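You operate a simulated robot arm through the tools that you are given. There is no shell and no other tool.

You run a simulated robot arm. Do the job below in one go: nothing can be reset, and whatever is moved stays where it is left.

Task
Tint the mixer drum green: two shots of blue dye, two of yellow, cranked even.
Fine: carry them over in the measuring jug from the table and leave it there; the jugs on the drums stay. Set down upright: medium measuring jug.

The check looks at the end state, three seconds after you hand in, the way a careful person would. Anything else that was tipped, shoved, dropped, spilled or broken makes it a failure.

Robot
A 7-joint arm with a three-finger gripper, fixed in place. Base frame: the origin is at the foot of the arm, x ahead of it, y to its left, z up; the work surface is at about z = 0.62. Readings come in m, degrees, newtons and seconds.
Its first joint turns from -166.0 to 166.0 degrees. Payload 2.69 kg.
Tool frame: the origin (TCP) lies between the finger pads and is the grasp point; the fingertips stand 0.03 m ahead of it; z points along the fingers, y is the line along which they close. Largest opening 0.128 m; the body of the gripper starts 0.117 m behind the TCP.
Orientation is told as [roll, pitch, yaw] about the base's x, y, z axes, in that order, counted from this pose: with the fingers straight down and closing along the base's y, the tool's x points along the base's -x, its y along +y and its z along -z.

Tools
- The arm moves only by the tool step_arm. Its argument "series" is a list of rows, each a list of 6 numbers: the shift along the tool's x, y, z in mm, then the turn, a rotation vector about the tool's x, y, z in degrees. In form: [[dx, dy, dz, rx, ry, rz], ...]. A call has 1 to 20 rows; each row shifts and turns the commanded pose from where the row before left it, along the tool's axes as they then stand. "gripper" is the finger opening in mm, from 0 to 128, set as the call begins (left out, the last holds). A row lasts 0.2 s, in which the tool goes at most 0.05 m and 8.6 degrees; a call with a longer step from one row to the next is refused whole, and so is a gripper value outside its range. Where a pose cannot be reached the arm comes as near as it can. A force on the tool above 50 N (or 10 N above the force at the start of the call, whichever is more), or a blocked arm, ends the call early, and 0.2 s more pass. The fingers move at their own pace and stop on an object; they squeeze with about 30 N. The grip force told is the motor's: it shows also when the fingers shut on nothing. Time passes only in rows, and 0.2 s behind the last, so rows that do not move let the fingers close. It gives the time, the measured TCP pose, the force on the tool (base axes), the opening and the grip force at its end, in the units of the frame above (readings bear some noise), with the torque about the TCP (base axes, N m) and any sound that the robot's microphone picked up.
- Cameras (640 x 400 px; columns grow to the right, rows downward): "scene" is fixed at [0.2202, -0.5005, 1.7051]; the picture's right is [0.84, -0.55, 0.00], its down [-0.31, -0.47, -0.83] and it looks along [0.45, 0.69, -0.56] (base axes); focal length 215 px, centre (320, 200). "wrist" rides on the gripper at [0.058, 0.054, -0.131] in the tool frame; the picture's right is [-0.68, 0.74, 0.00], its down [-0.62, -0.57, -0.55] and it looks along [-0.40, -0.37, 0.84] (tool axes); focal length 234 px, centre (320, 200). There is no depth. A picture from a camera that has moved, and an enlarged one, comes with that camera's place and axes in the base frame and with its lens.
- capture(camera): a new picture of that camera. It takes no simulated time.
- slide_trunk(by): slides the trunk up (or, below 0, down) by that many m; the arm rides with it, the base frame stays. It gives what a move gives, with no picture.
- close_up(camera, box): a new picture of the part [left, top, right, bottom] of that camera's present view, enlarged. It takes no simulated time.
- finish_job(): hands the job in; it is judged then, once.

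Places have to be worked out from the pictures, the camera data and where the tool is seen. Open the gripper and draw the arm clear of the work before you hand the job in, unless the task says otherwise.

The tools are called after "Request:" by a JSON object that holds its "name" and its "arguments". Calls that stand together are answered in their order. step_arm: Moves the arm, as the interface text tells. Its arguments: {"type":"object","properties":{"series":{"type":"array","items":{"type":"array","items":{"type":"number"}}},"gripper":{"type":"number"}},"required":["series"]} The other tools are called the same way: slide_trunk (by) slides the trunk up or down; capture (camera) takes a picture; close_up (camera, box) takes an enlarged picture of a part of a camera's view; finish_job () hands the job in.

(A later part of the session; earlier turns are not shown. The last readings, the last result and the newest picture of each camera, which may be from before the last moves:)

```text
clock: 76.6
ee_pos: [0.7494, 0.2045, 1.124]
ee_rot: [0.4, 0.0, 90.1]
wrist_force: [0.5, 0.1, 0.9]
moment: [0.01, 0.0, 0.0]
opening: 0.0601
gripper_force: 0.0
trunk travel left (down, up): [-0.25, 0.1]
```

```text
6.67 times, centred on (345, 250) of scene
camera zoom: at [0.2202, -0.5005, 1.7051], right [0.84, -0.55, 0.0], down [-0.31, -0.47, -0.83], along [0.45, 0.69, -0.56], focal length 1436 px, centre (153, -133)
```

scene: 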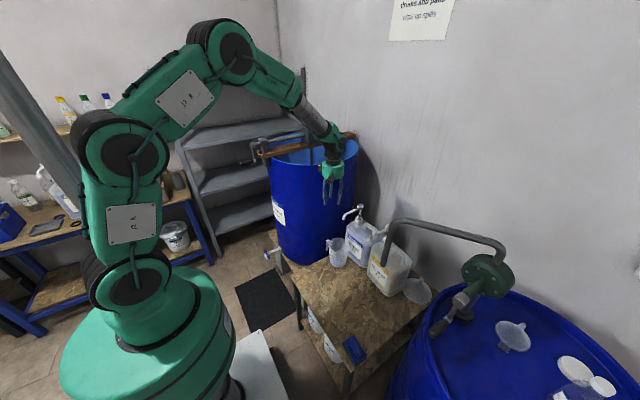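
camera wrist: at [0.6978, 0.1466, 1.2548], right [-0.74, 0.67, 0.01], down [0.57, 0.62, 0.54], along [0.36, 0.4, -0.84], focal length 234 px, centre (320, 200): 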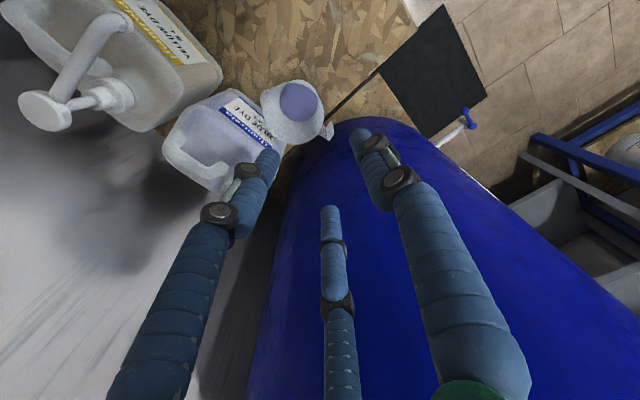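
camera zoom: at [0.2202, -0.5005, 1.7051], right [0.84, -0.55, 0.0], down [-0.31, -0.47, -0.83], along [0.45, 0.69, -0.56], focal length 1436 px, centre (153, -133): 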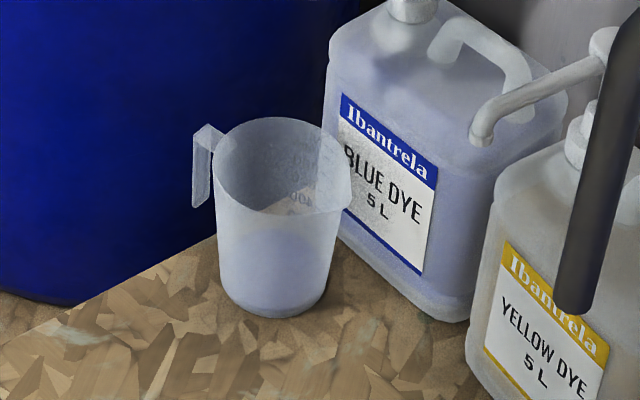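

Jug centre is (0.809, 0.198). I will clamp its near wall: outer prong outside, two prongs inside, tool leaning back 10° to stay clear of the nozzle. First I descend to tips just above the rim.

Request:
{"name": "step_arm", "arguments": {"series": [[0, 0, 0, 5, 0, 0], [0, 0, 0, 5, 0, 0], [0.8, 4.6, 40.3, 0, 0, 0], [0.8, 4.6, 40.3, 0, 0, 0], [0.8, 4.6, 40.3, 0, 0, 0], [0.8, 4.6, 40.3, 0, 0, 0], [0.8, 4.6, 40.3, 0, 0, 0], [0.8, 4.6, 40.3, 0, 0, 0], [0.8, 4.6, 40.3, 0, 0, 0], [0.8, 4.6, 40.3, 0, 0, 0], [0, 0, 0, 0, 0, 0]], "gripper": 60}}

Request:
{"name": "capture", "arguments": {"camera": "wrist"}}

Request:
{"name": "close_up", "arguments": {"camera": "scene", "box": [300, 190, 390, 280]}}

```text
clock: 79.0
ee_pos: [0.7672, 0.1982, 0.7997]
ee_rot: [-9.5, 0.1, 90.0]
wrist_force: [0.1, 0.1, -0.7]
moment: [-0.01, 0.05, 0.0]
opening: 0.0602
gripper_force: 0.1
trunk travel left (down, up): [-0.25, 0.1]
```

```text
taken
camera wrist: at [0.6928, 0.1409, 0.9185], right [-0.73, 0.67, -0.12], down [0.47, 0.62, 0.63], along [0.5, 0.4, -0.76], focal length 234 px, centre (320, 200)
```

wrist: 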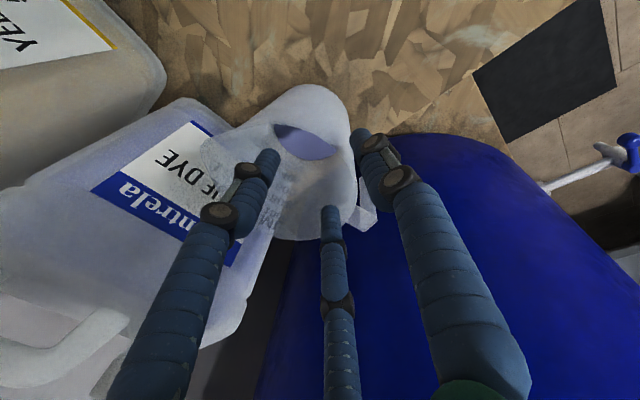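

```text
4.44 times, centred on (345, 235) of scene
camera zoom: at [0.2202, -0.5005, 1.7051], right [0.84, -0.55, 0.0], down [-0.31, -0.47, -0.83], along [0.45, 0.69, -0.56], focal length 957 px, centre (209, 44)
```

zoom: 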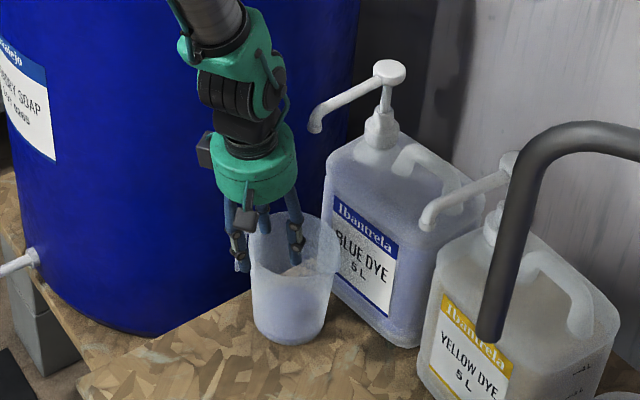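

One prong is outside the near wall and two are over the mouth, as intended. I lower 72 mm in 10 mm rows.

Request:
{"name": "step_arm", "arguments": {"series": [[0, 1.65, 9.86, 0, 0, 0], [0, 1.65, 9.86, 0, 0, 0], [0, 1.65, 9.86, 0, 0, 0], [0, 1.65, 9.86, 0, 0, 0], [0, 1.65, 9.86, 0, 0, 0], [0, 1.65, 9.86, 0, 0, 0], [0, 1.65, 9.86, 0, 0, 0]], "gripper": 60}}

Request:
{"name": "capture", "arguments": {"camera": "wrist"}}

Request:
{"name": "close_up", "arguments": {"camera": "scene", "box": [300, 190, 390, 280]}}

```text
clock: 80.6
ee_pos: [0.7679, 0.1993, 0.7307]
ee_rot: [-9.6, 0.0, 90.1]
wrist_force: [0.2, 1.0, -0.2]
moment: [-0.02, 0.03, 0.0]
opening: 0.0599
gripper_force: 0.0
trunk travel left (down, up): [-0.25, 0.1]
```

```text
taken
camera wrist: at [0.6936, 0.1406, 0.8502], right [-0.73, 0.67, -0.12], down [0.47, 0.62, 0.63], along [0.5, 0.4, -0.76], focal length 234 px, centre (320, 200)
```

wrist: 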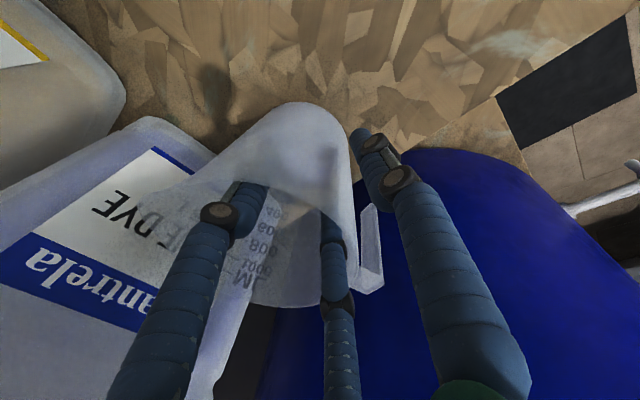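

```text
4.44 times, centred on (345, 235) of scene
camera zoom: at [0.2202, -0.5005, 1.7051], right [0.84, -0.55, 0.0], down [-0.31, -0.47, -0.83], along [0.45, 0.69, -0.56], focal length 957 px, centre (209, 44)
```

zoom: 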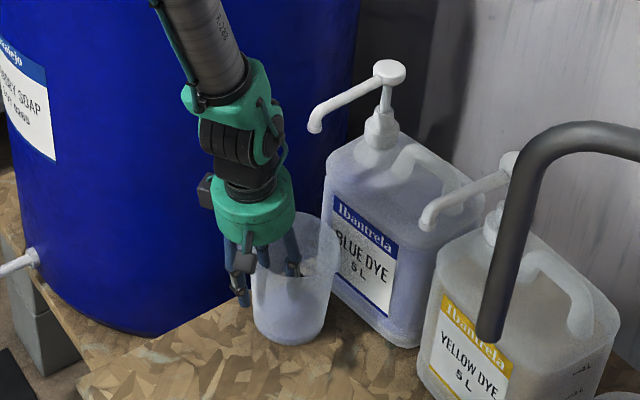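

Prongs are in place with no contact force. I shift 8 mm toward the robot so the wall sits midway, then close in stages.

Request:
{"name": "step_arm", "arguments": {"series": [[0, 7.9, -1.3, 0, 0, 0], [0, 0, 0, 0, 0, 0]], "gripper": 45}}

Request:
{"name": "step_arm", "arguments": {"series": [[0, 0, 0, 0, 0, 0]], "gripper": 30}}

Request:
{"name": "step_arm", "arguments": {"series": [[0, 0, 0, 0, 0, 0]], "gripper": 18}}

Request:
{"name": "step_arm", "arguments": {"series": [[0, 0, 0, 0, 0, 0], [0, 0, 0, 0, 0, 0]], "gripper": 0}}

Request:
{"name": "capture", "arguments": {"camera": "wrist"}}

Request:
{"name": "close_up", "arguments": {"camera": "scene", "box": [300, 190, 390, 280]}}

```text
clock: 81.2
ee_pos: [0.7597, 0.1981, 0.7284]
ee_rot: [-9.6, 0.1, 90.1]
wrist_force: [0.3, 0.4, -1.0]
moment: [0.02, 0.03, -0.02]
opening: 0.0449
gripper_force: 0.1
trunk travel left (down, up): [-0.25, 0.1]
```

```text
clock: 81.6
ee_pos: [0.7597, 0.1987, 0.7295]
ee_rot: [-9.6, 0.0, 90.1]
wrist_force: [0.1, 0.0, 0.0]
moment: [0.02, 0.02, -0.03]
opening: 0.0299
gripper_force: 0.0
trunk travel left (down, up): [-0.25, 0.1]
```

```text
clock: 82.0
ee_pos: [0.7594, 0.1986, 0.7295]
ee_rot: [-9.5, 0.1, 90.1]
wrist_force: [-0.1, -0.3, -0.8]
moment: [-0.02, 0.05, -0.02]
opening: 0.0179
gripper_force: 0.1
trunk travel left (down, up): [-0.25, 0.1]
```

```text
clock: 82.6
ee_pos: [0.7607, 0.1971, 0.729]
ee_rot: [-9.4, 0.0, 90.1]
wrist_force: [-0.2, -0.3, 0.2]
moment: [-0.02, 0.07, -0.01]
opening: 0.0078
gripper_force: 30.0
trunk travel left (down, up): [-0.25, 0.1]
```

```text
taken
camera wrist: at [0.6853, 0.1405, 0.8495], right [-0.73, 0.67, -0.12], down [0.47, 0.62, 0.63], along [0.5, 0.4, -0.76], focal length 234 px, centre (320, 200)
```

wrist: 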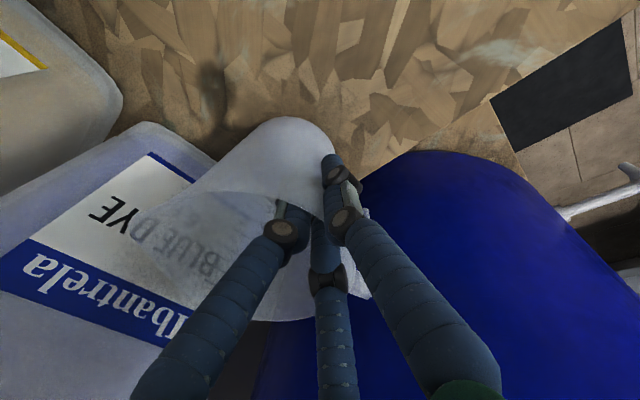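

```text
4.44 times, centred on (345, 235) of scene
camera zoom: at [0.2202, -0.5005, 1.7051], right [0.84, -0.55, 0.0], down [-0.31, -0.47, -0.83], along [0.45, 0.69, -0.56], focal length 957 px, centre (209, 44)
```

zoom: 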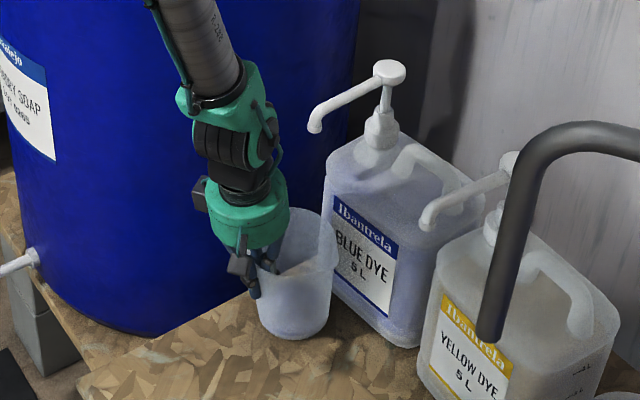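

The wall is clamped (8 mm, 30 N). I slide the jug slowly along the table: 15 mm toward the robot first, then toward −y.

Request:
{"name": "step_arm", "arguments": {"series": [[0, 4.9, -0.8, 0, 0, 0], [0, 4.9, -0.8, 0, 0, 0], [0, 4.9, -0.8, 0, 0, 0], [6, 0, 0, 0, 0, 0], [10, 0, 0, 0, 0, 0], [12, 0, 0, 0, 0, 0], [12, 0, 0, 0, 0, 0]], "gripper": 0}}

Request:
{"name": "capture", "arguments": {"camera": "wrist"}}

Request:
{"name": "close_up", "arguments": {"camera": "scene", "box": [300, 190, 390, 280]}}

```text
clock: 84.2
ee_pos: [0.7451, 0.1585, 0.7292]
ee_rot: [-9.5, 0.0, 90.0]
wrist_force: [-0.2, 0.1, 0.2]
moment: [0.0, 0.06, -0.02]
opening: 0.0074
gripper_force: 29.6
trunk travel left (down, up): [-0.25, 0.1]
```

```text
taken
camera wrist: at [0.6706, 0.1005, 0.8496], right [-0.73, 0.67, -0.12], down [0.47, 0.62, 0.63], along [0.5, 0.4, -0.76], focal length 234 px, centre (320, 200)
```

wrist: 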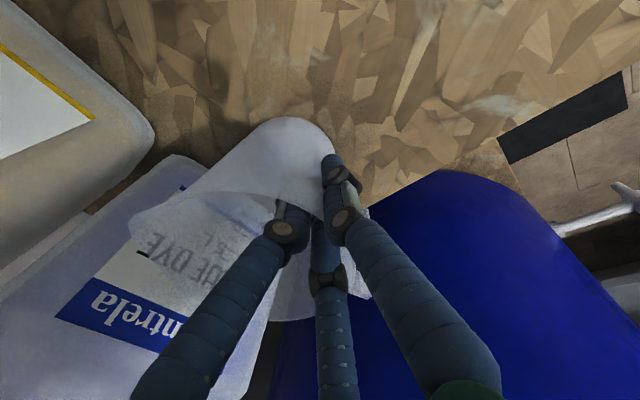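

```text
4.44 times, centred on (345, 235) of scene
camera zoom: at [0.2202, -0.5005, 1.7051], right [0.84, -0.55, 0.0], down [-0.31, -0.47, -0.83], along [0.45, 0.69, -0.56], focal length 957 px, centre (209, 44)
```

zoom: 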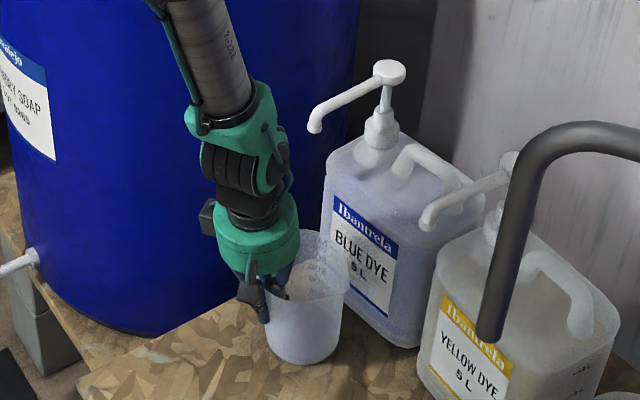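

The jug follows rigidly and upright. I continue 160 mm further toward −y.

Request:
{"name": "step_arm", "arguments": {"series": [[12.5, 0, 0, 0, 0, 0], [12.5, 0, 0, 0, 0, 0], [12.5, 0, 0, 0, 0, 0], [12.5, 0, 0, 0, 0, 0], [12.5, 0, 0, 0, 0, 0], [12.5, 0, 0, 0, 0, 0], [12.5, 0, 0, 0, 0, 0], [12.5, 0, 0, 0, 0, 0], [12.5, 0, 0, 0, 0, 0], [12.5, 0, 0, 0, 0, 0], [12.5, 0, 0, 0, 0, 0], [12.5, 0, 0, 0, 0, 0], [10, 0, 0, 0, 0, 0]], "gripper": 0}}

Request:
{"name": "capture", "arguments": {"camera": "wrist"}}

Request:
{"name": "close_up", "arguments": {"camera": "scene", "box": [320, 200, 420, 300]}}

```text
clock: 87.0
ee_pos: [0.7453, -0.0034, 0.7296]
ee_rot: [-9.7, 0.0, 90.1]
wrist_force: [-0.2, 0.4, 0.7]
moment: [-0.01, 0.09, 0.02]
opening: 0.0076
gripper_force: 29.9
trunk travel left (down, up): [-0.25, 0.1]
```

```text
taken
camera wrist: at [0.6711, -0.0617, 0.8497], right [-0.73, 0.67, -0.12], down [0.47, 0.62, 0.63], along [0.5, 0.4, -0.76], focal length 234 px, centre (320, 200)
```

wrist: 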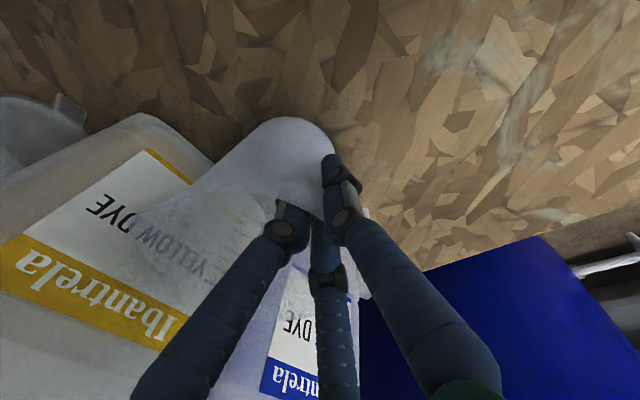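

```text
4.00 times, centred on (370, 250) of scene
camera zoom: at [0.2202, -0.5005, 1.7051], right [0.84, -0.55, 0.0], down [-0.31, -0.47, -0.83], along [0.45, 0.69, -0.56], focal length 862 px, centre (120, 0)
```

zoom: 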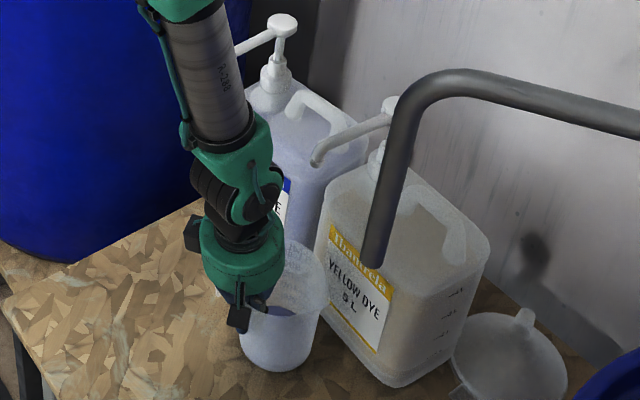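

The jug axis is at (0.801, −0.003); the yellow nozzle tip is about (0.8275, −0.005). I push 13 mm toward +x, then open the clamp to 40 mm, ease 6 mm forward and rise straight out.

Request:
{"name": "step_arm", "arguments": {"series": [[0, -6.4, 1.1, 0, 0, 0], [0, -6.4, 1.1, 0, 0, 0], [0, 0, 0, 0, 0, 0]], "gripper": 0}}

Request:
{"name": "step_arm", "arguments": {"series": [[0, 0, 0, 0, 0, 0], [0, 0, 0, 0, 0, 0], [0, -5.9, 1, 0, 0, 0], [0, 0, 0, 0, 0, 0]], "gripper": 42}}

Request:
{"name": "capture", "arguments": {"camera": "wrist"}}

Request:
{"name": "close_up", "arguments": {"camera": "scene", "box": [320, 200, 420, 300]}}

```text
clock: 87.8
ee_pos: [0.7586, -0.003, 0.7295]
ee_rot: [-9.5, 0.0, 90.2]
wrist_force: [0.3, -0.2, 0.0]
moment: [0.0, 0.07, 0.01]
opening: 0.0078
gripper_force: 29.6
trunk travel left (down, up): [-0.25, 0.1]
```

```text
clock: 88.8
ee_pos: [0.7645, -0.0022, 0.7296]
ee_rot: [-9.6, 0.0, 90.1]
wrist_force: [1.0, -1.1, -0.3]
moment: [0.03, 0.06, 0.0]
opening: 0.0417
gripper_force: 0.0
trunk travel left (down, up): [-0.25, 0.1]
```

```text
taken
camera wrist: at [0.6897, -0.0605, 0.8495], right [-0.73, 0.67, -0.12], down [0.47, 0.62, 0.63], along [0.5, 0.4, -0.76], focal length 234 px, centre (320, 200)
```

wrist: 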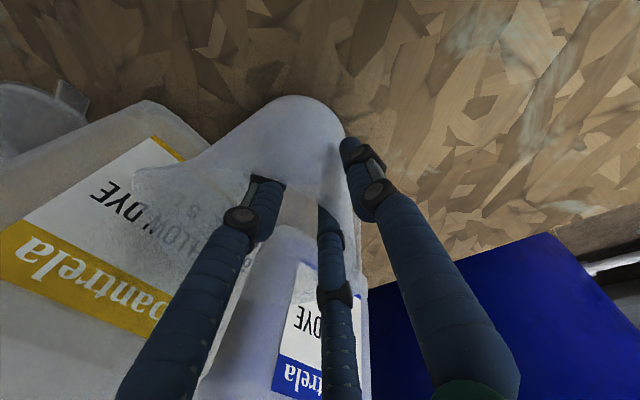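

```text
4.00 times, centred on (370, 250) of scene
camera zoom: at [0.2202, -0.5005, 1.7051], right [0.84, -0.55, 0.0], down [-0.31, -0.47, -0.83], along [0.45, 0.69, -0.56], focal length 862 px, centre (120, 0)
```

zoom: 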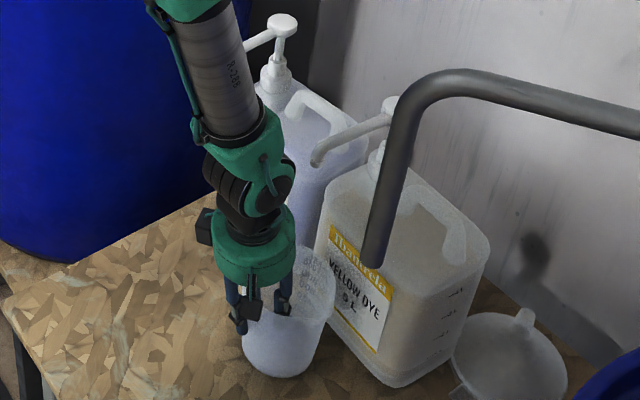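

The clamp is open and the jug stands still. I rise straight up 120 mm out of the mouth and check.

Request:
{"name": "step_arm", "arguments": {"series": [[0, -1.2, -7, 0, 0, 0], [0, -1.65, -9.86, 0, 0, 0], [0, -1.65, -9.86, 0, 0, 0], [0, -2.5, -14.8, 0, 0, 0], [0, -2.5, -14.8, 0, 0, 0], [0, -3.3, -19.7, 0, 0, 0], [0, -3.3, -19.7, 0, 0, 0], [0, -3.3, -19.7, 0, 0, 0]], "gripper": 42}}

Request:
{"name": "capture", "arguments": {"camera": "wrist"}}

Request:
{"name": "close_up", "arguments": {"camera": "scene", "box": [320, 200, 420, 300]}}

```text
clock: 90.6
ee_pos: [0.7652, -0.0034, 0.8469]
ee_rot: [-9.5, 0.1, 90.2]
wrist_force: [-0.2, -0.3, -0.2]
moment: [-0.02, 0.0, -0.03]
opening: 0.0418
gripper_force: 0.1
trunk travel left (down, up): [-0.25, 0.1]
```

```text
taken
camera wrist: at [0.6906, -0.0609, 0.9663], right [-0.73, 0.67, -0.12], down [0.47, 0.62, 0.63], along [0.5, 0.4, -0.76], focal length 234 px, centre (320, 200)
```

wrist: 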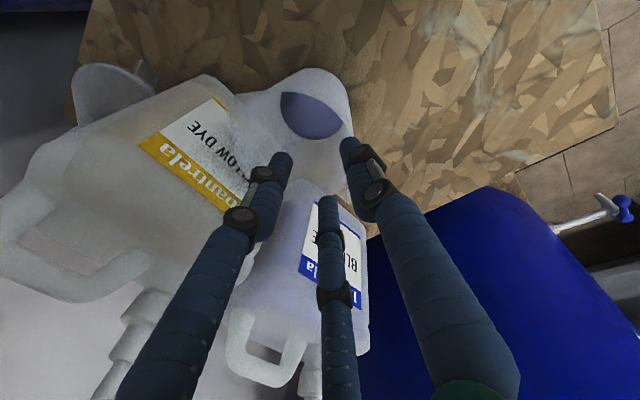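

```text
4.00 times, centred on (370, 250) of scene
camera zoom: at [0.2202, -0.5005, 1.7051], right [0.84, -0.55, 0.0], down [-0.31, -0.47, -0.83], along [0.45, 0.69, -0.56], focal length 862 px, centre (120, 0)
```

zoom: 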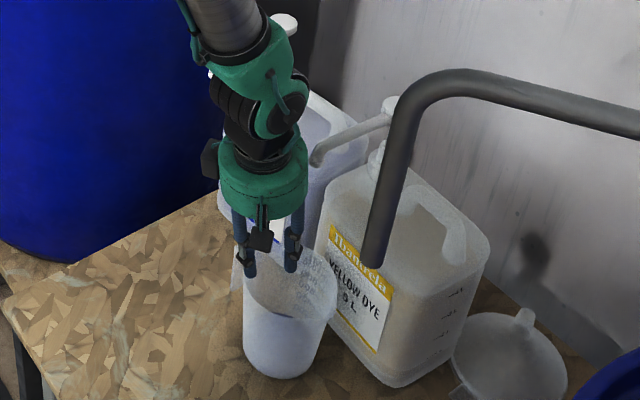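

The jug stands cleanly under the yellow nozzle. I draw back 70 mm, rise to about z 1.15, level out and turn to yaw 0.

Request:
{"name": "step_arm", "arguments": {"series": [[0, 34.5, -5.8, 0, 0, 0], [0, 34.5, -5.8, 0, 0, 0], [0, -6.2, -37, 0, 0, 0], [0, -6.2, -37, 0, 0, 0], [0, -6.2, -37, 0, 0, 0], [0, -6.2, -37, 0, 0, 0], [0, -6.2, -37, 0, 0, 0], [0, -6.2, -37, 0, 0, 0], [0, -6.2, -37, 0, 0, 0], [0, -6.2, -37, 0, 0, 0], [0, 0, 0, -4.8, 0, 0], [0, 0, 0, -4.8, 0, 0], [0, 0, 0, 0, 0, 0]], "gripper": 42}}

Request:
{"name": "step_arm", "arguments": {"series": [[0, 0, 0, 0, 0, 7.5], [0, 0, 0, 0, 0, 7.5], [0, 0, 0, 0, 0, 7.5], [0, 0, 0, 0, 0, 7.5], [0, 0, 0, 0, 0, 7.5], [0, 0, 0, 0, 0, 7.5], [0, 0, 0, 0, 0, 7.5], [0, 0, 0, 0, 0, 7.5], [0, 0, 0, 0, 0, 7.5], [0, 0, 0, 0, 0, 7.5], [0, 0, 0, 0, 0, 7.5], [0, 0, 0, 0, 0, 7.5], [0, 0, 0, 0, 0, 0]], "gripper": 0}}

Request:
{"name": "capture", "arguments": {"camera": "scene"}}

```text
clock: 93.4
ee_pos: [0.6935, -0.0029, 1.1464]
ee_rot: [0.1, -0.1, 90.2]
wrist_force: [0.4, 1.1, 0.3]
moment: [0.01, 0.01, -0.04]
opening: 0.0421
gripper_force: 0.0
trunk travel left (down, up): [-0.25, 0.1]
```

```text
clock: 96.2
ee_pos: [0.694, -0.0023, 1.1469]
ee_rot: [0.0, -0.1, 0.0]
wrist_force: [-0.3, 0.8, -0.3]
moment: [-0.03, 0.0, -0.03]
opening: 0.0021
gripper_force: 30.3
trunk travel left (down, up): [-0.25, 0.1]
```

```text
taken
```

scene: 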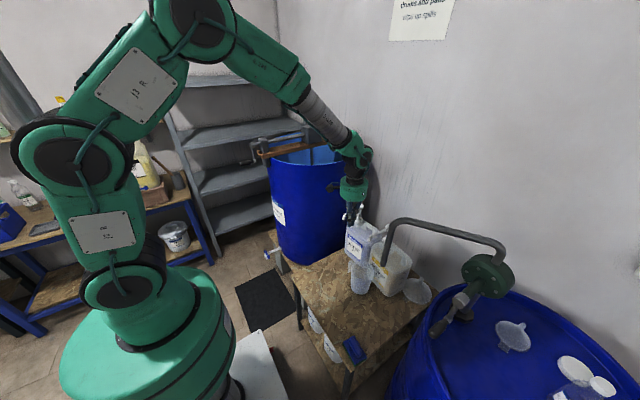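

I move out over the yellow pump at height and look down.

Request:
{"name": "step_arm", "arguments": {"series": [[-40, 0, 0, 0, 0, 0], [-40, 0, 0, 0, 0, 0], [-40, 0, 0, 0, 0, 0], [-40, 0, 0, 0, 0, 0], [-40, 0, 0, 0, 0, 0], [0, 0, 0, 0, 0, 0]], "gripper": 0}}

Request:
{"name": "capture", "arguments": {"camera": "wrist"}}

Request:
{"name": "close_up", "arguments": {"camera": "scene", "box": [330, 170, 440, 290]}}

```text
clock: 97.6
ee_pos: [0.8963, -0.001, 1.1475]
ee_rot: [0.0, 0.0, 0.0]
wrist_force: [0.3, -0.7, -1.0]
moment: [0.01, 0.04, 0.01]
opening: 0.0021
gripper_force: 30.4
trunk travel left (down, up): [-0.25, 0.1]
```

```text
taken
camera wrist: at [0.8382, 0.0531, 1.2782], right [0.67, 0.74, 0.0], down [0.62, -0.56, 0.55], along [0.4, -0.37, -0.84], focal length 234 px, centre (320, 200)
```

wrist: 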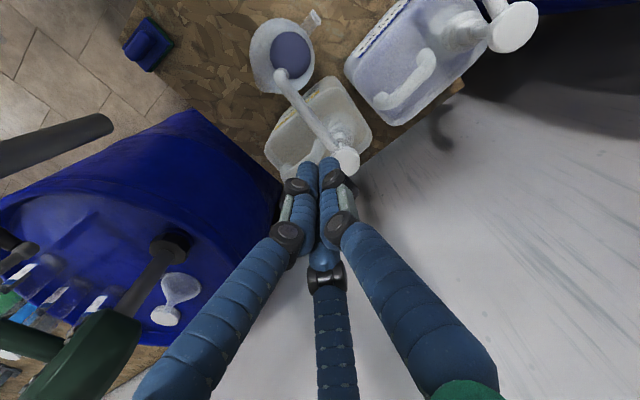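

```text
3.33 times, centred on (385, 230) of scene
camera zoom: at [0.2202, -0.5005, 1.7051], right [0.84, -0.55, 0.0], down [-0.31, -0.47, -0.83], along [0.45, 0.69, -0.56], focal length 718 px, centre (103, 100)
```

zoom: 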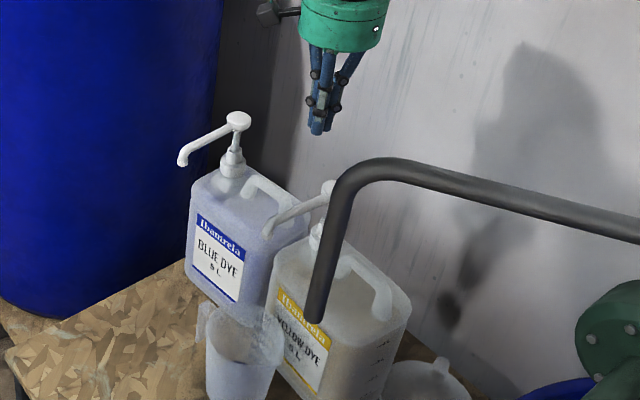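

Yellow head at about (0.956, −0.009); the nozzle tip (0.825, 0.0) lies over the mouth of the jug at (0.80, −0.008). I tilt 20° and go to just above the head.

Request:
{"name": "step_arm", "arguments": {"series": [[0, 0, 0, 0, -7, 0], [0, 0, 0, 0, -7, 0], [0, 0, 0, 0, -6, 0], [-2.5, -2, 29.5, 0, 0, 0], [-2.5, -2, 29.5, 0, 0, 0], [-2.5, -2, 29.5, 0, 0, 0], [-2.5, -2, 29.5, 0, 0, 0], [0, 0, 0, 0, 0, 0]], "gripper": 0}}

Request:
{"name": "capture", "arguments": {"camera": "wrist"}}

Request:
{"name": "close_up", "arguments": {"camera": "scene", "box": [330, 180, 430, 290]}}

```text
clock: 99.4
ee_pos: [0.9443, -0.0085, 1.0386]
ee_rot: [0.1, -19.8, 0.1]
wrist_force: [0.4, -0.1, 0.3]
moment: [0.02, 0.06, 0.02]
opening: 0.0021
gripper_force: 29.9
trunk travel left (down, up): [-0.25, 0.1]
```

```text
taken
camera wrist: at [0.8435, 0.0457, 1.1411], right [0.63, 0.74, 0.23], down [0.39, -0.56, 0.73], along [0.67, -0.37, -0.65], focal length 234 px, centre (320, 200)
```

wrist: 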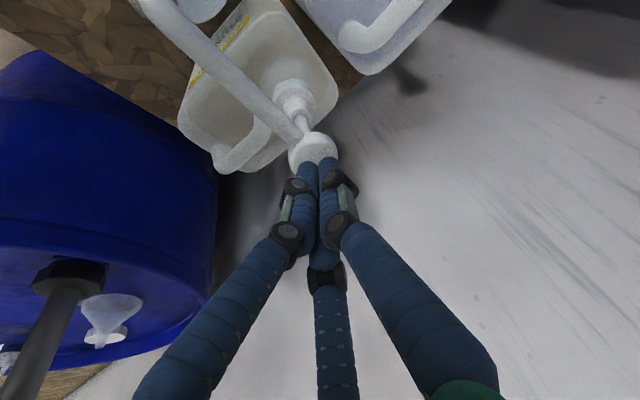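

```text
3.64 times, centred on (380, 235) of scene
camera zoom: at [0.2202, -0.5005, 1.7051], right [0.84, -0.55, 0.0], down [-0.31, -0.47, -0.83], along [0.45, 0.69, -0.56], focal length 783 px, centre (102, 73)
```

zoom: 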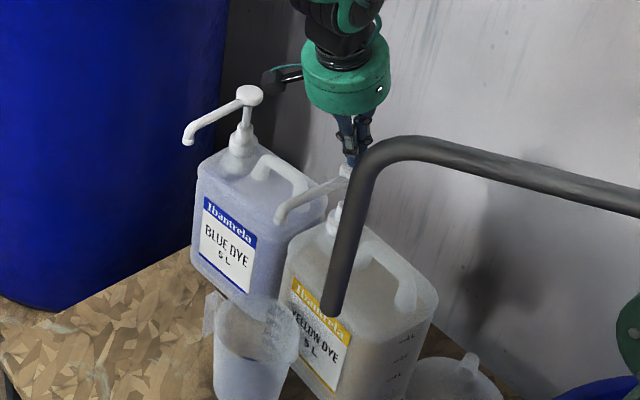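

Tips are over the head's centre. First yellow stroke now.

Request:
{"name": "step_arm", "arguments": {"series": [[2.7, 1, 7.5, 0, 0, 0], [2.7, 0, 7.5, 0, 0, 0], [1.7, 0, 4.7, 0, 0, 0], [1.7, 0, 4.7, 0, 0, 0], [1.7, 0, 4.7, 0, 0, 0], [1.7, 0, 4.7, 0, 0, 0], [1.7, 0, 4.7, 0, 0, 0]], "gripper": 0}}

Request:
{"name": "close_up", "arguments": {"camera": "scene", "box": [330, 180, 430, 290]}}

```text
clock: 101.0
ee_pos: [0.9422, -0.0091, 0.999]
ee_rot: [-0.1, -20.0, 0.1]
wrist_force: [1.9, -1.2, 5.3]
moment: [-0.07, 0.02, 0.0]
opening: 0.0022
gripper_force: 29.7
trunk travel left (down, up): [-0.25, 0.1]
```

```text
3.64 times, centred on (380, 235) of scene
camera zoom: at [0.2202, -0.5005, 1.7051], right [0.84, -0.55, 0.0], down [-0.31, -0.47, -0.83], along [0.45, 0.69, -0.56], focal length 783 px, centre (102, 73)
```

zoom: 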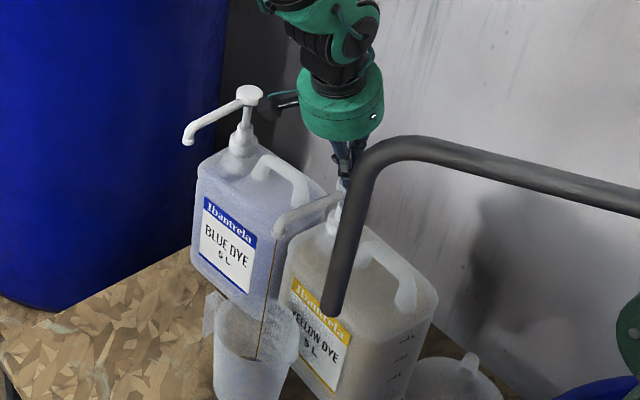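

The yellow stream falls into the jug. I press on to the bottom of the stroke.

Request:
{"name": "step_arm", "arguments": {"series": [[1.7, 0, 4.7, 0, 0, 0], [1.7, 0, 4.7, 0, 0, 0], [1.4, 0, 3.8, 0, 0, 0], [1.4, 0, 3.8, 0, 0, 0]], "gripper": 0}}

Request:
{"name": "close_up", "arguments": {"camera": "scene", "box": [330, 180, 430, 290]}}

```text
clock: 102.0
ee_pos: [0.9432, -0.0073, 0.9844]
ee_rot: [0.0, -20.2, 0.1]
wrist_force: [-7.6, 1.6, 27.5]
moment: [-0.05, 0.39, -0.05]
opening: 0.002
gripper_force: 30.3
trunk travel left (down, up): [-0.25, 0.1]
```

```text
3.64 times, centred on (380, 235) of scene
camera zoom: at [0.2202, -0.5005, 1.7051], right [0.84, -0.55, 0.0], down [-0.31, -0.47, -0.83], along [0.45, 0.69, -0.56], focal length 783 px, centre (102, 73)
```

zoom: 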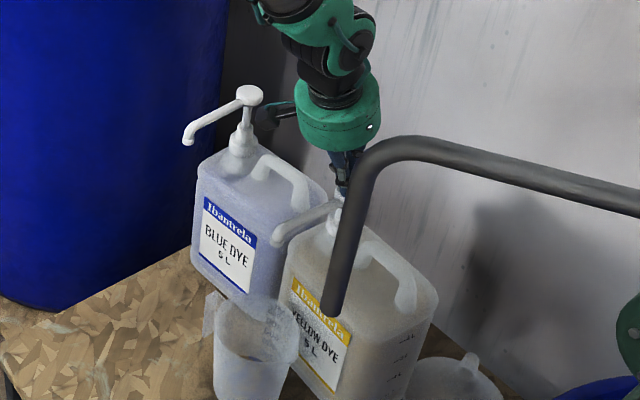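

Bottomed at 27 N with the stream finished. I rise 52 mm so the head returns fully.

Request:
{"name": "step_arm", "arguments": {"series": [[-3.4, 0, -9.4, 0, 0, 0], [-3.4, 0, -9.4, 0, 0, 0], [-3.4, 0, -9.4, 0, 0, 0], [-3.4, 0, -9.4, 0, 0, 0], [-4.1, 0, -11.3, 0, 0, 0], [0, 0, 0, 0, 0, 0], [0, 0, 0, 0, 0, 0]], "gripper": 0}}

Request:
{"name": "capture", "arguments": {"camera": "wrist"}}

Request:
{"name": "close_up", "arguments": {"camera": "scene", "box": [330, 180, 430, 290]}}

```text
clock: 103.6
ee_pos: [0.9435, -0.0083, 1.0318]
ee_rot: [-0.1, -19.9, 0.1]
wrist_force: [0.3, 0.3, -0.4]
moment: [-0.01, 0.0, -0.01]
opening: 0.0023
gripper_force: 30.1
trunk travel left (down, up): [-0.25, 0.1]
```

```text
taken
camera wrist: at [0.8442, 0.0461, 1.1351], right [0.63, 0.74, 0.23], down [0.39, -0.56, 0.73], along [0.67, -0.37, -0.65], focal length 234 px, centre (320, 200)
```

wrist: 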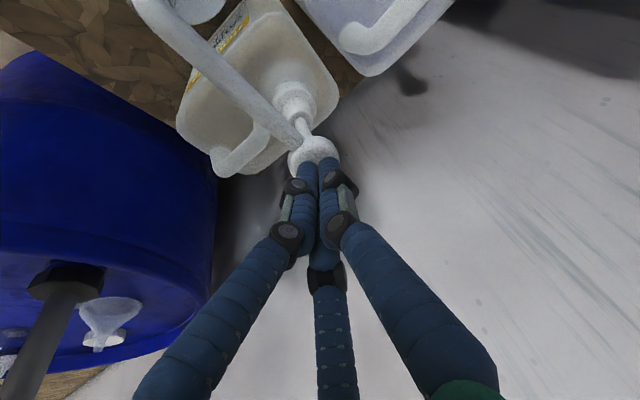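

```text
3.64 times, centred on (380, 235) of scene
camera zoom: at [0.2202, -0.5005, 1.7051], right [0.84, -0.55, 0.0], down [-0.31, -0.47, -0.83], along [0.45, 0.69, -0.56], focal length 783 px, centre (102, 73)
```

zoom: 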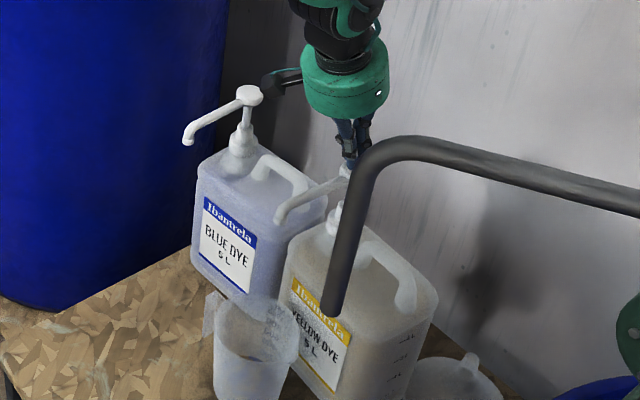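

The head is back up and free. Second yellow stroke, pressed to the bottom again.

Request:
{"name": "step_arm", "arguments": {"series": [[2.7, 0, 7.5, 0, 0, 0], [2.7, 0, 7.5, 0, 0, 0], [1.7, 0, 4.7, 0, 0, 0], [1.7, 0, 4.7, 0, 0, 0], [1.7, 0, 4.7, 0, 0, 0], [1.7, 0, 4.7, 0, 0, 0], [1.7, 0, 4.7, 0, 0, 0]], "gripper": 0}}

Request:
{"name": "close_up", "arguments": {"camera": "scene", "box": [330, 180, 430, 290]}}

Request:
{"name": "step_arm", "arguments": {"series": [[1.4, 0, 3.8, 0, 0, 0], [1.4, 0, 3.8, 0, 0, 0], [1.4, 0, 3.8, 0, 0, 0]], "gripper": 0}}

Request:
{"name": "close_up", "arguments": {"camera": "scene", "box": [330, 180, 430, 290]}}

```text
clock: 105.2
ee_pos: [0.9437, -0.0097, 0.9926]
ee_rot: [0.0, -20.0, 0.1]
wrist_force: [0.7, 2.6, 6.5]
moment: [0.01, -0.01, -0.01]
opening: 0.0019
gripper_force: 29.8
trunk travel left (down, up): [-0.25, 0.1]
```

```text
3.64 times, centred on (380, 235) of scene
camera zoom: at [0.2202, -0.5005, 1.7051], right [0.84, -0.55, 0.0], down [-0.31, -0.47, -0.83], along [0.45, 0.69, -0.56], focal length 783 px, centre (102, 73)
```

zoom: 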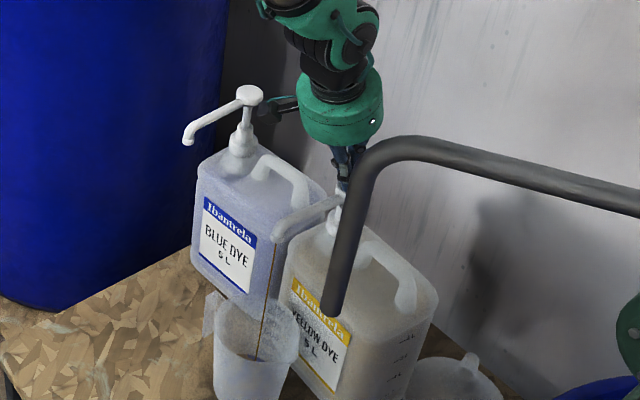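

```text
clock: 106.0
ee_pos: [0.9422, -0.0089, 0.9837]
ee_rot: [-0.1, -20.2, 0.1]
wrist_force: [-10.1, -2.7, 30.2]
moment: [-0.22, 0.47, -0.02]
opening: 0.0019
gripper_force: 30.2
trunk travel left (down, up): [-0.25, 0.1]
```

```text
3.64 times, centred on (380, 235) of scene
camera zoom: at [0.2202, -0.5005, 1.7051], right [0.84, -0.55, 0.0], down [-0.31, -0.47, -0.83], along [0.45, 0.69, -0.56], focal length 783 px, centre (102, 73)
```

zoom: 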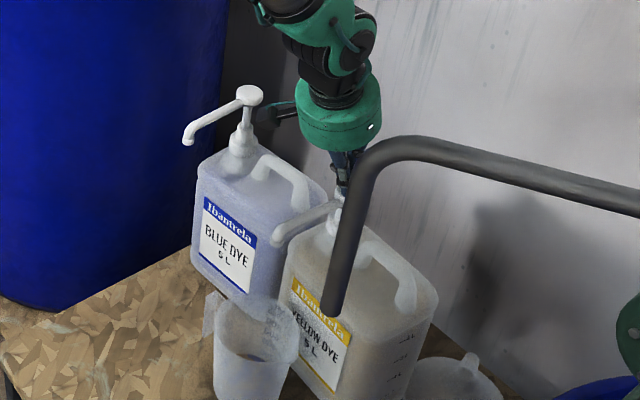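

All four shots are in. I rise off the pump, draw back above the table, level and turn to yaw 90 with the hand open 60 mm to look into the jug.

Request:
{"name": "step_arm", "arguments": {"series": [[-3.4, 0, -9.4, 0, 0, 0], [-6.8, 0, -18.8, 0, 0, 0], [-13.7, 0, -37.6, 0, 0, 0], [-13.7, 0, -37.6, 0, 0, 0], [-13.7, 0, -37.6, 0, 0, 0], [37.6, 0, -13.7, 0, 0, 0], [37.6, 0, -13.7, 0, 0, 0], [37.6, 0, -13.7, 0, 0, 0], [37.6, 0, -13.7, 0, 0, 0], [37.6, 0, -13.7, 0, 0, 0], [0, 0, 0, 0, 7, 0], [0, 0, 0, 0, 7, 0], [0, 0, 0, 0, 6.1, 0], [0, 0, 0, 0, 0, 0]], "gripper": 0}}

Request:
{"name": "step_arm", "arguments": {"series": [[0, 0, 0, 0, 0, -7.5], [0, 0, 0, 0, 0, -7.5], [0, 0, 0, 0, 0, -7.5], [0, 0, 0, 0, 0, -7.5], [0, 0, 0, 0, 0, -7.5], [0, 0, 0, 0, 0, -7.5], [0, 0, 0, 0, 0, -7.5], [0, 0, 0, 0, 0, -7.5], [0, 0, 0, 0, 0, -7.5], [0, 0, 0, 0, 0, -7.5], [0, 0, 0, 0, 0, -7.5], [0, 0, 0, 0, 0, -7.5], [0, 0, 0, 0, 0, 0]], "gripper": 60}}

Request:
{"name": "capture", "arguments": {"camera": "wrist"}}

Request:
{"name": "close_up", "arguments": {"camera": "scene", "box": [330, 210, 430, 310]}}

```text
clock: 109.0
ee_pos: [0.7422, -0.0103, 1.1294]
ee_rot: [-0.1, 0.2, 0.1]
wrist_force: [0.6, 0.1, 0.2]
moment: [0.0, 0.03, 0.0]
opening: 0.0019
gripper_force: 30.3
trunk travel left (down, up): [-0.25, 0.1]
```

```text
clock: 111.8
ee_pos: [0.7428, -0.0091, 1.1297]
ee_rot: [0.3, 0.0, 90.2]
wrist_force: [0.6, -0.4, -0.6]
moment: [-0.01, -0.03, 0.02]
opening: 0.0602
gripper_force: 0.1
trunk travel left (down, up): [-0.25, 0.1]
```

```text
taken
camera wrist: at [0.6902, -0.0673, 1.2605], right [-0.74, 0.67, 0.0], down [0.56, 0.62, 0.55], along [0.37, 0.4, -0.84], focal length 234 px, centre (320, 200)
```

wrist: 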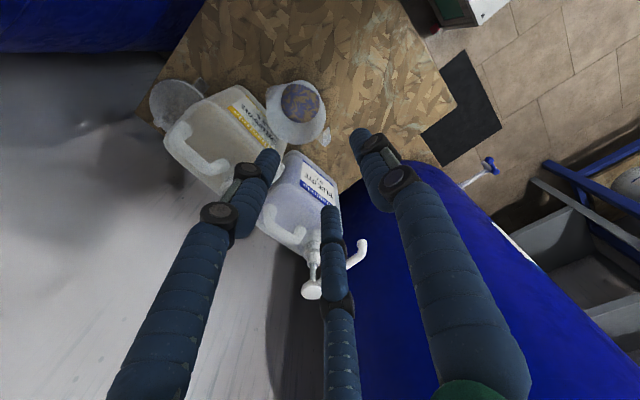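

```text
4.00 times, centred on (380, 260) of scene
camera zoom: at [0.2202, -0.5005, 1.7051], right [0.84, -0.55, 0.0], down [-0.31, -0.47, -0.83], along [0.45, 0.69, -0.56], focal length 862 px, centre (80, -40)
```

zoom: 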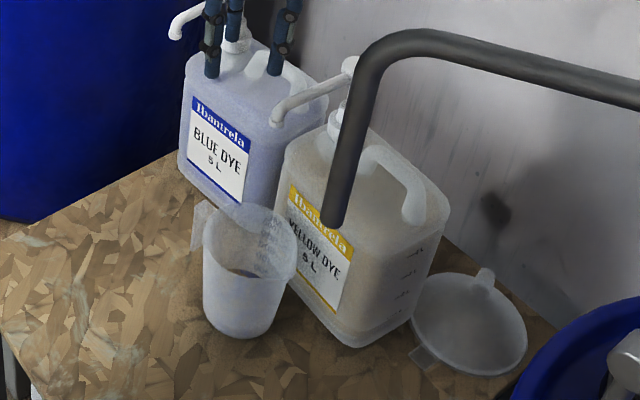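

The jug's bottom now shows blue and yellow together. I enlarge it to fix its place.

Request:
{"name": "close_up", "arguments": {"camera": "wrist", "box": [240, 60, 360, 160]}}

```text
4.00 times, centred on (300, 110) of wrist
camera zoom: at [0.6902, -0.0673, 1.2605], right [-0.74, 0.67, 0.0], down [0.56, 0.62, 0.55], along [0.37, 0.4, -0.84], focal length 937 px, centre (400, 560)
```

zoom: 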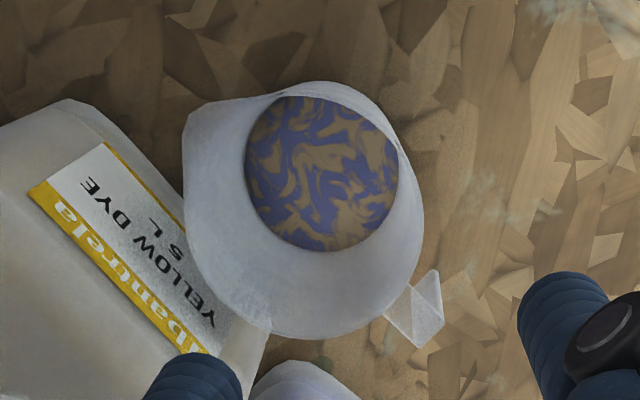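

Jug at (0.801, −0.009). I repeat the wall clamp: tilt back 10° and descend with the outer prong outside the near wall, checking above the rim.

Request:
{"name": "step_arm", "arguments": {"series": [[0, 0, 0, 5, 0, 0], [0, 0, 0, 5, 0, 0], [0, 5.1, 41, 0, 0, 0], [0, 5.1, 41, 0, 0, 0], [0, 5.1, 41, 0, 0, 0], [0, 5.1, 41, 0, 0, 0], [0, 5.1, 41, 0, 0, 0], [0, 5.1, 41, 0, 0, 0], [0, 5.1, 41, 0, 0, 0], [0, 5.1, 41, 0, 0, 0], [0, 0, 0, 0, 0, 0]], "gripper": 60}}

Request:
{"name": "capture", "arguments": {"camera": "wrist"}}

Request:
{"name": "close_up", "arguments": {"camera": "scene", "box": [330, 200, 420, 300]}}

```text
clock: 114.2
ee_pos: [0.7597, -0.0063, 0.7987]
ee_rot: [-9.9, 0.0, 90.1]
wrist_force: [-0.4, -0.8, -0.3]
moment: [-0.01, 0.07, 0.01]
opening: 0.0601
gripper_force: 0.2
trunk travel left (down, up): [-0.25, 0.1]
```

```text
taken
camera wrist: at [0.6854, -0.0654, 0.9184], right [-0.73, 0.67, -0.13], down [0.46, 0.62, 0.64], along [0.51, 0.4, -0.76], focal length 234 px, centre (320, 200)
```

wrist: 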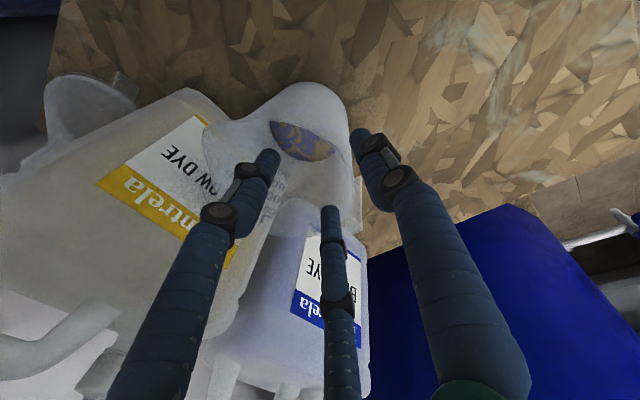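

```text
4.00 times, centred on (375, 250) of scene
camera zoom: at [0.2202, -0.5005, 1.7051], right [0.84, -0.55, 0.0], down [-0.31, -0.47, -0.83], along [0.45, 0.69, -0.56], focal length 862 px, centre (100, 0)
```

zoom: 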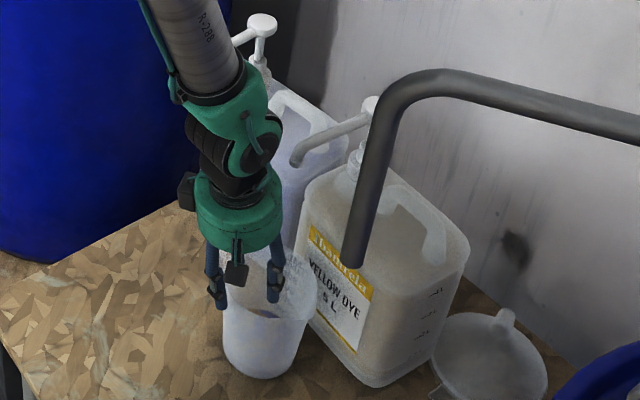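

The relation is the same as before. I lower 69 mm, shift 8 mm toward the robot and close in stages.

Request:
{"name": "step_arm", "arguments": {"series": [[0, 1.7, 9.85, 0, 0, 0], [0, 1.7, 9.85, 0, 0, 0], [0, 1.7, 9.85, 0, 0, 0], [0, 1.7, 9.85, 0, 0, 0], [0, 1.7, 9.85, 0, 0, 0], [0, 1.7, 9.85, 0, 0, 0], [0, 1.7, 9.85, 0, 0, 0], [0, 7.9, -1.3, 0, 0, 0]], "gripper": 60}}

Request:
{"name": "step_arm", "arguments": {"series": [[0, 0, 0, 0, 0, 0]], "gripper": 40}}

Request:
{"name": "step_arm", "arguments": {"series": [[0, 0, 0, 0, 0, 0]], "gripper": 20}}

Request:
{"name": "step_arm", "arguments": {"series": [[0, 0, 0, 0, 0, 0], [0, 0, 0, 0, 0, 0]], "gripper": 0}}

Request:
{"name": "capture", "arguments": {"camera": "wrist"}}

Request:
{"name": "close_up", "arguments": {"camera": "scene", "box": [330, 200, 420, 300]}}

```text
clock: 116.0
ee_pos: [0.7523, -0.0104, 0.7307]
ee_rot: [-9.8, -0.1, 90.2]
wrist_force: [1.0, 0.2, 0.8]
moment: [0.0, 0.05, 0.01]
opening: 0.0598
gripper_force: 0.0
trunk travel left (down, up): [-0.25, 0.1]
```

```text
clock: 116.4
ee_pos: [0.7519, -0.0086, 0.7288]
ee_rot: [-9.8, 0.1, 90.1]
wrist_force: [0.6, -1.4, -0.1]
moment: [-0.01, 0.0, 0.02]
opening: 0.0398
gripper_force: 0.0
trunk travel left (down, up): [-0.25, 0.1]
```

```text
clock: 116.8
ee_pos: [0.7518, -0.0091, 0.7314]
ee_rot: [-9.9, -0.1, 90.1]
wrist_force: [0.8, -0.2, -0.3]
moment: [-0.02, 0.05, 0.02]
opening: 0.0199
gripper_force: 0.1
trunk travel left (down, up): [-0.25, 0.1]
```

```text
clock: 117.4
ee_pos: [0.7514, -0.0079, 0.7299]
ee_rot: [-9.9, 0.0, 90.1]
wrist_force: [0.6, -0.2, -2.9]
moment: [-0.08, 0.15, 0.02]
opening: 0.009
gripper_force: 29.8
trunk travel left (down, up): [-0.25, 0.1]
```

```text
taken
camera wrist: at [0.6769, -0.0675, 0.8492], right [-0.73, 0.67, -0.13], down [0.46, 0.62, 0.64], along [0.51, 0.4, -0.76], focal length 234 px, centre (320, 200)
```

wrist: 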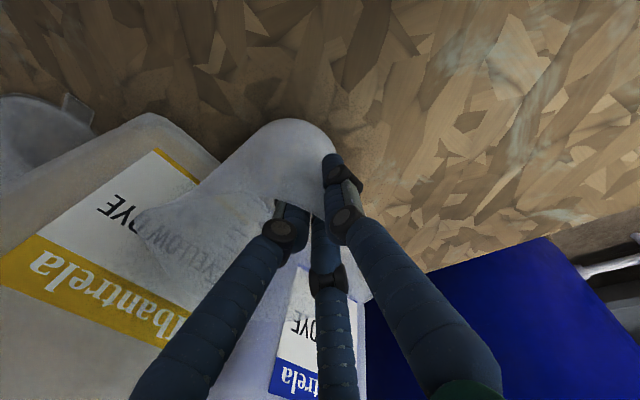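

```text
4.00 times, centred on (375, 250) of scene
camera zoom: at [0.2202, -0.5005, 1.7051], right [0.84, -0.55, 0.0], down [-0.31, -0.47, -0.83], along [0.45, 0.69, -0.56], focal length 862 px, centre (100, 0)
```

zoom: 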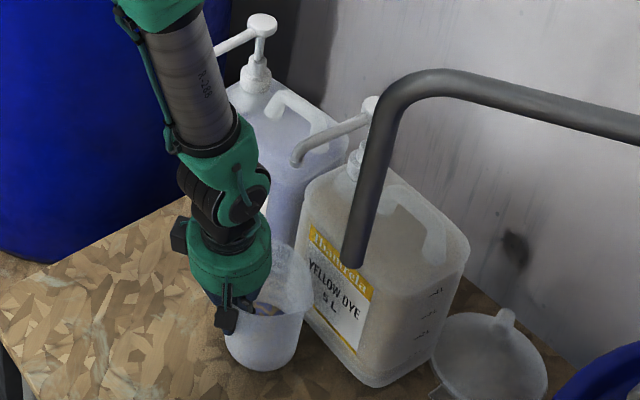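

Clamped; the tool now carries about 2.9 N, the jug plus dye. I slide it slowly toward the robot by 110 mm, clear of both nozzles.

Request:
{"name": "step_arm", "arguments": {"series": [[0, 4, -0.7, 0, 0, 0], [0, 7.9, -1.4, 0, 0, 0], [0, 9.85, -1.7, 0, 0, 0], [0, 9.85, -1.7, 0, 0, 0], [0, 9.85, -1.7, 0, 0, 0], [0, 9.85, -1.7, 0, 0, 0], [0, 9.85, -1.7, 0, 0, 0], [0, 9.85, -1.7, 0, 0, 0], [0, 9.85, -1.7, 0, 0, 0], [0, 9.85, -1.7, 0, 0, 0], [0, 9.85, -1.7, 0, 0, 0], [0, 7.9, -1.4, 0, 0, 0], [0, 0, 0, 0, 0, 0]], "gripper": 0}}

Request:
{"name": "capture", "arguments": {"camera": "wrist"}}

Request:
{"name": "close_up", "arguments": {"camera": "scene", "box": [310, 210, 400, 310]}}

```text
clock: 120.2
ee_pos: [0.6409, -0.01, 0.7308]
ee_rot: [-9.9, 0.0, 90.1]
wrist_force: [0.1, -0.6, -2.1]
moment: [-0.04, 0.05, 0.01]
opening: 0.0086
gripper_force: 30.2
trunk travel left (down, up): [-0.25, 0.1]
```

```text
taken
camera wrist: at [0.5657, -0.067, 0.8496], right [-0.73, 0.67, -0.13], down [0.46, 0.62, 0.64], along [0.51, 0.4, -0.76], focal length 234 px, centre (320, 200)
```

wrist: 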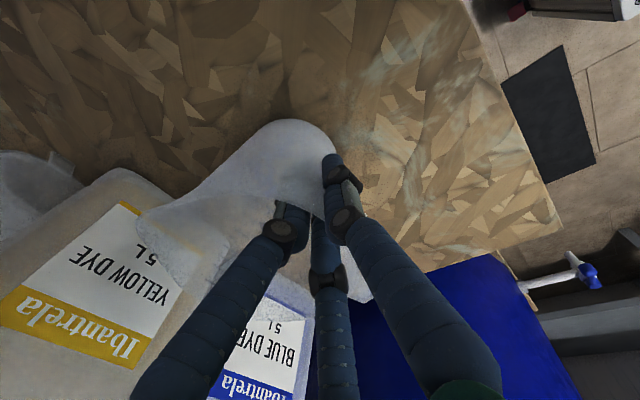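

```text
4.00 times, centred on (355, 260) of scene
camera zoom: at [0.2202, -0.5005, 1.7051], right [0.84, -0.55, 0.0], down [-0.31, -0.47, -0.83], along [0.45, 0.69, -0.56], focal length 862 px, centre (180, -40)
```

zoom: 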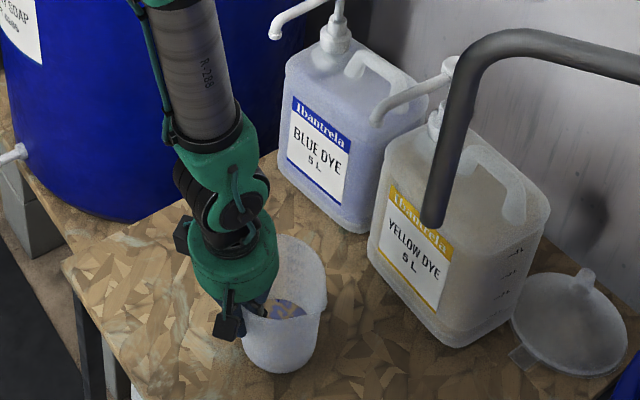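

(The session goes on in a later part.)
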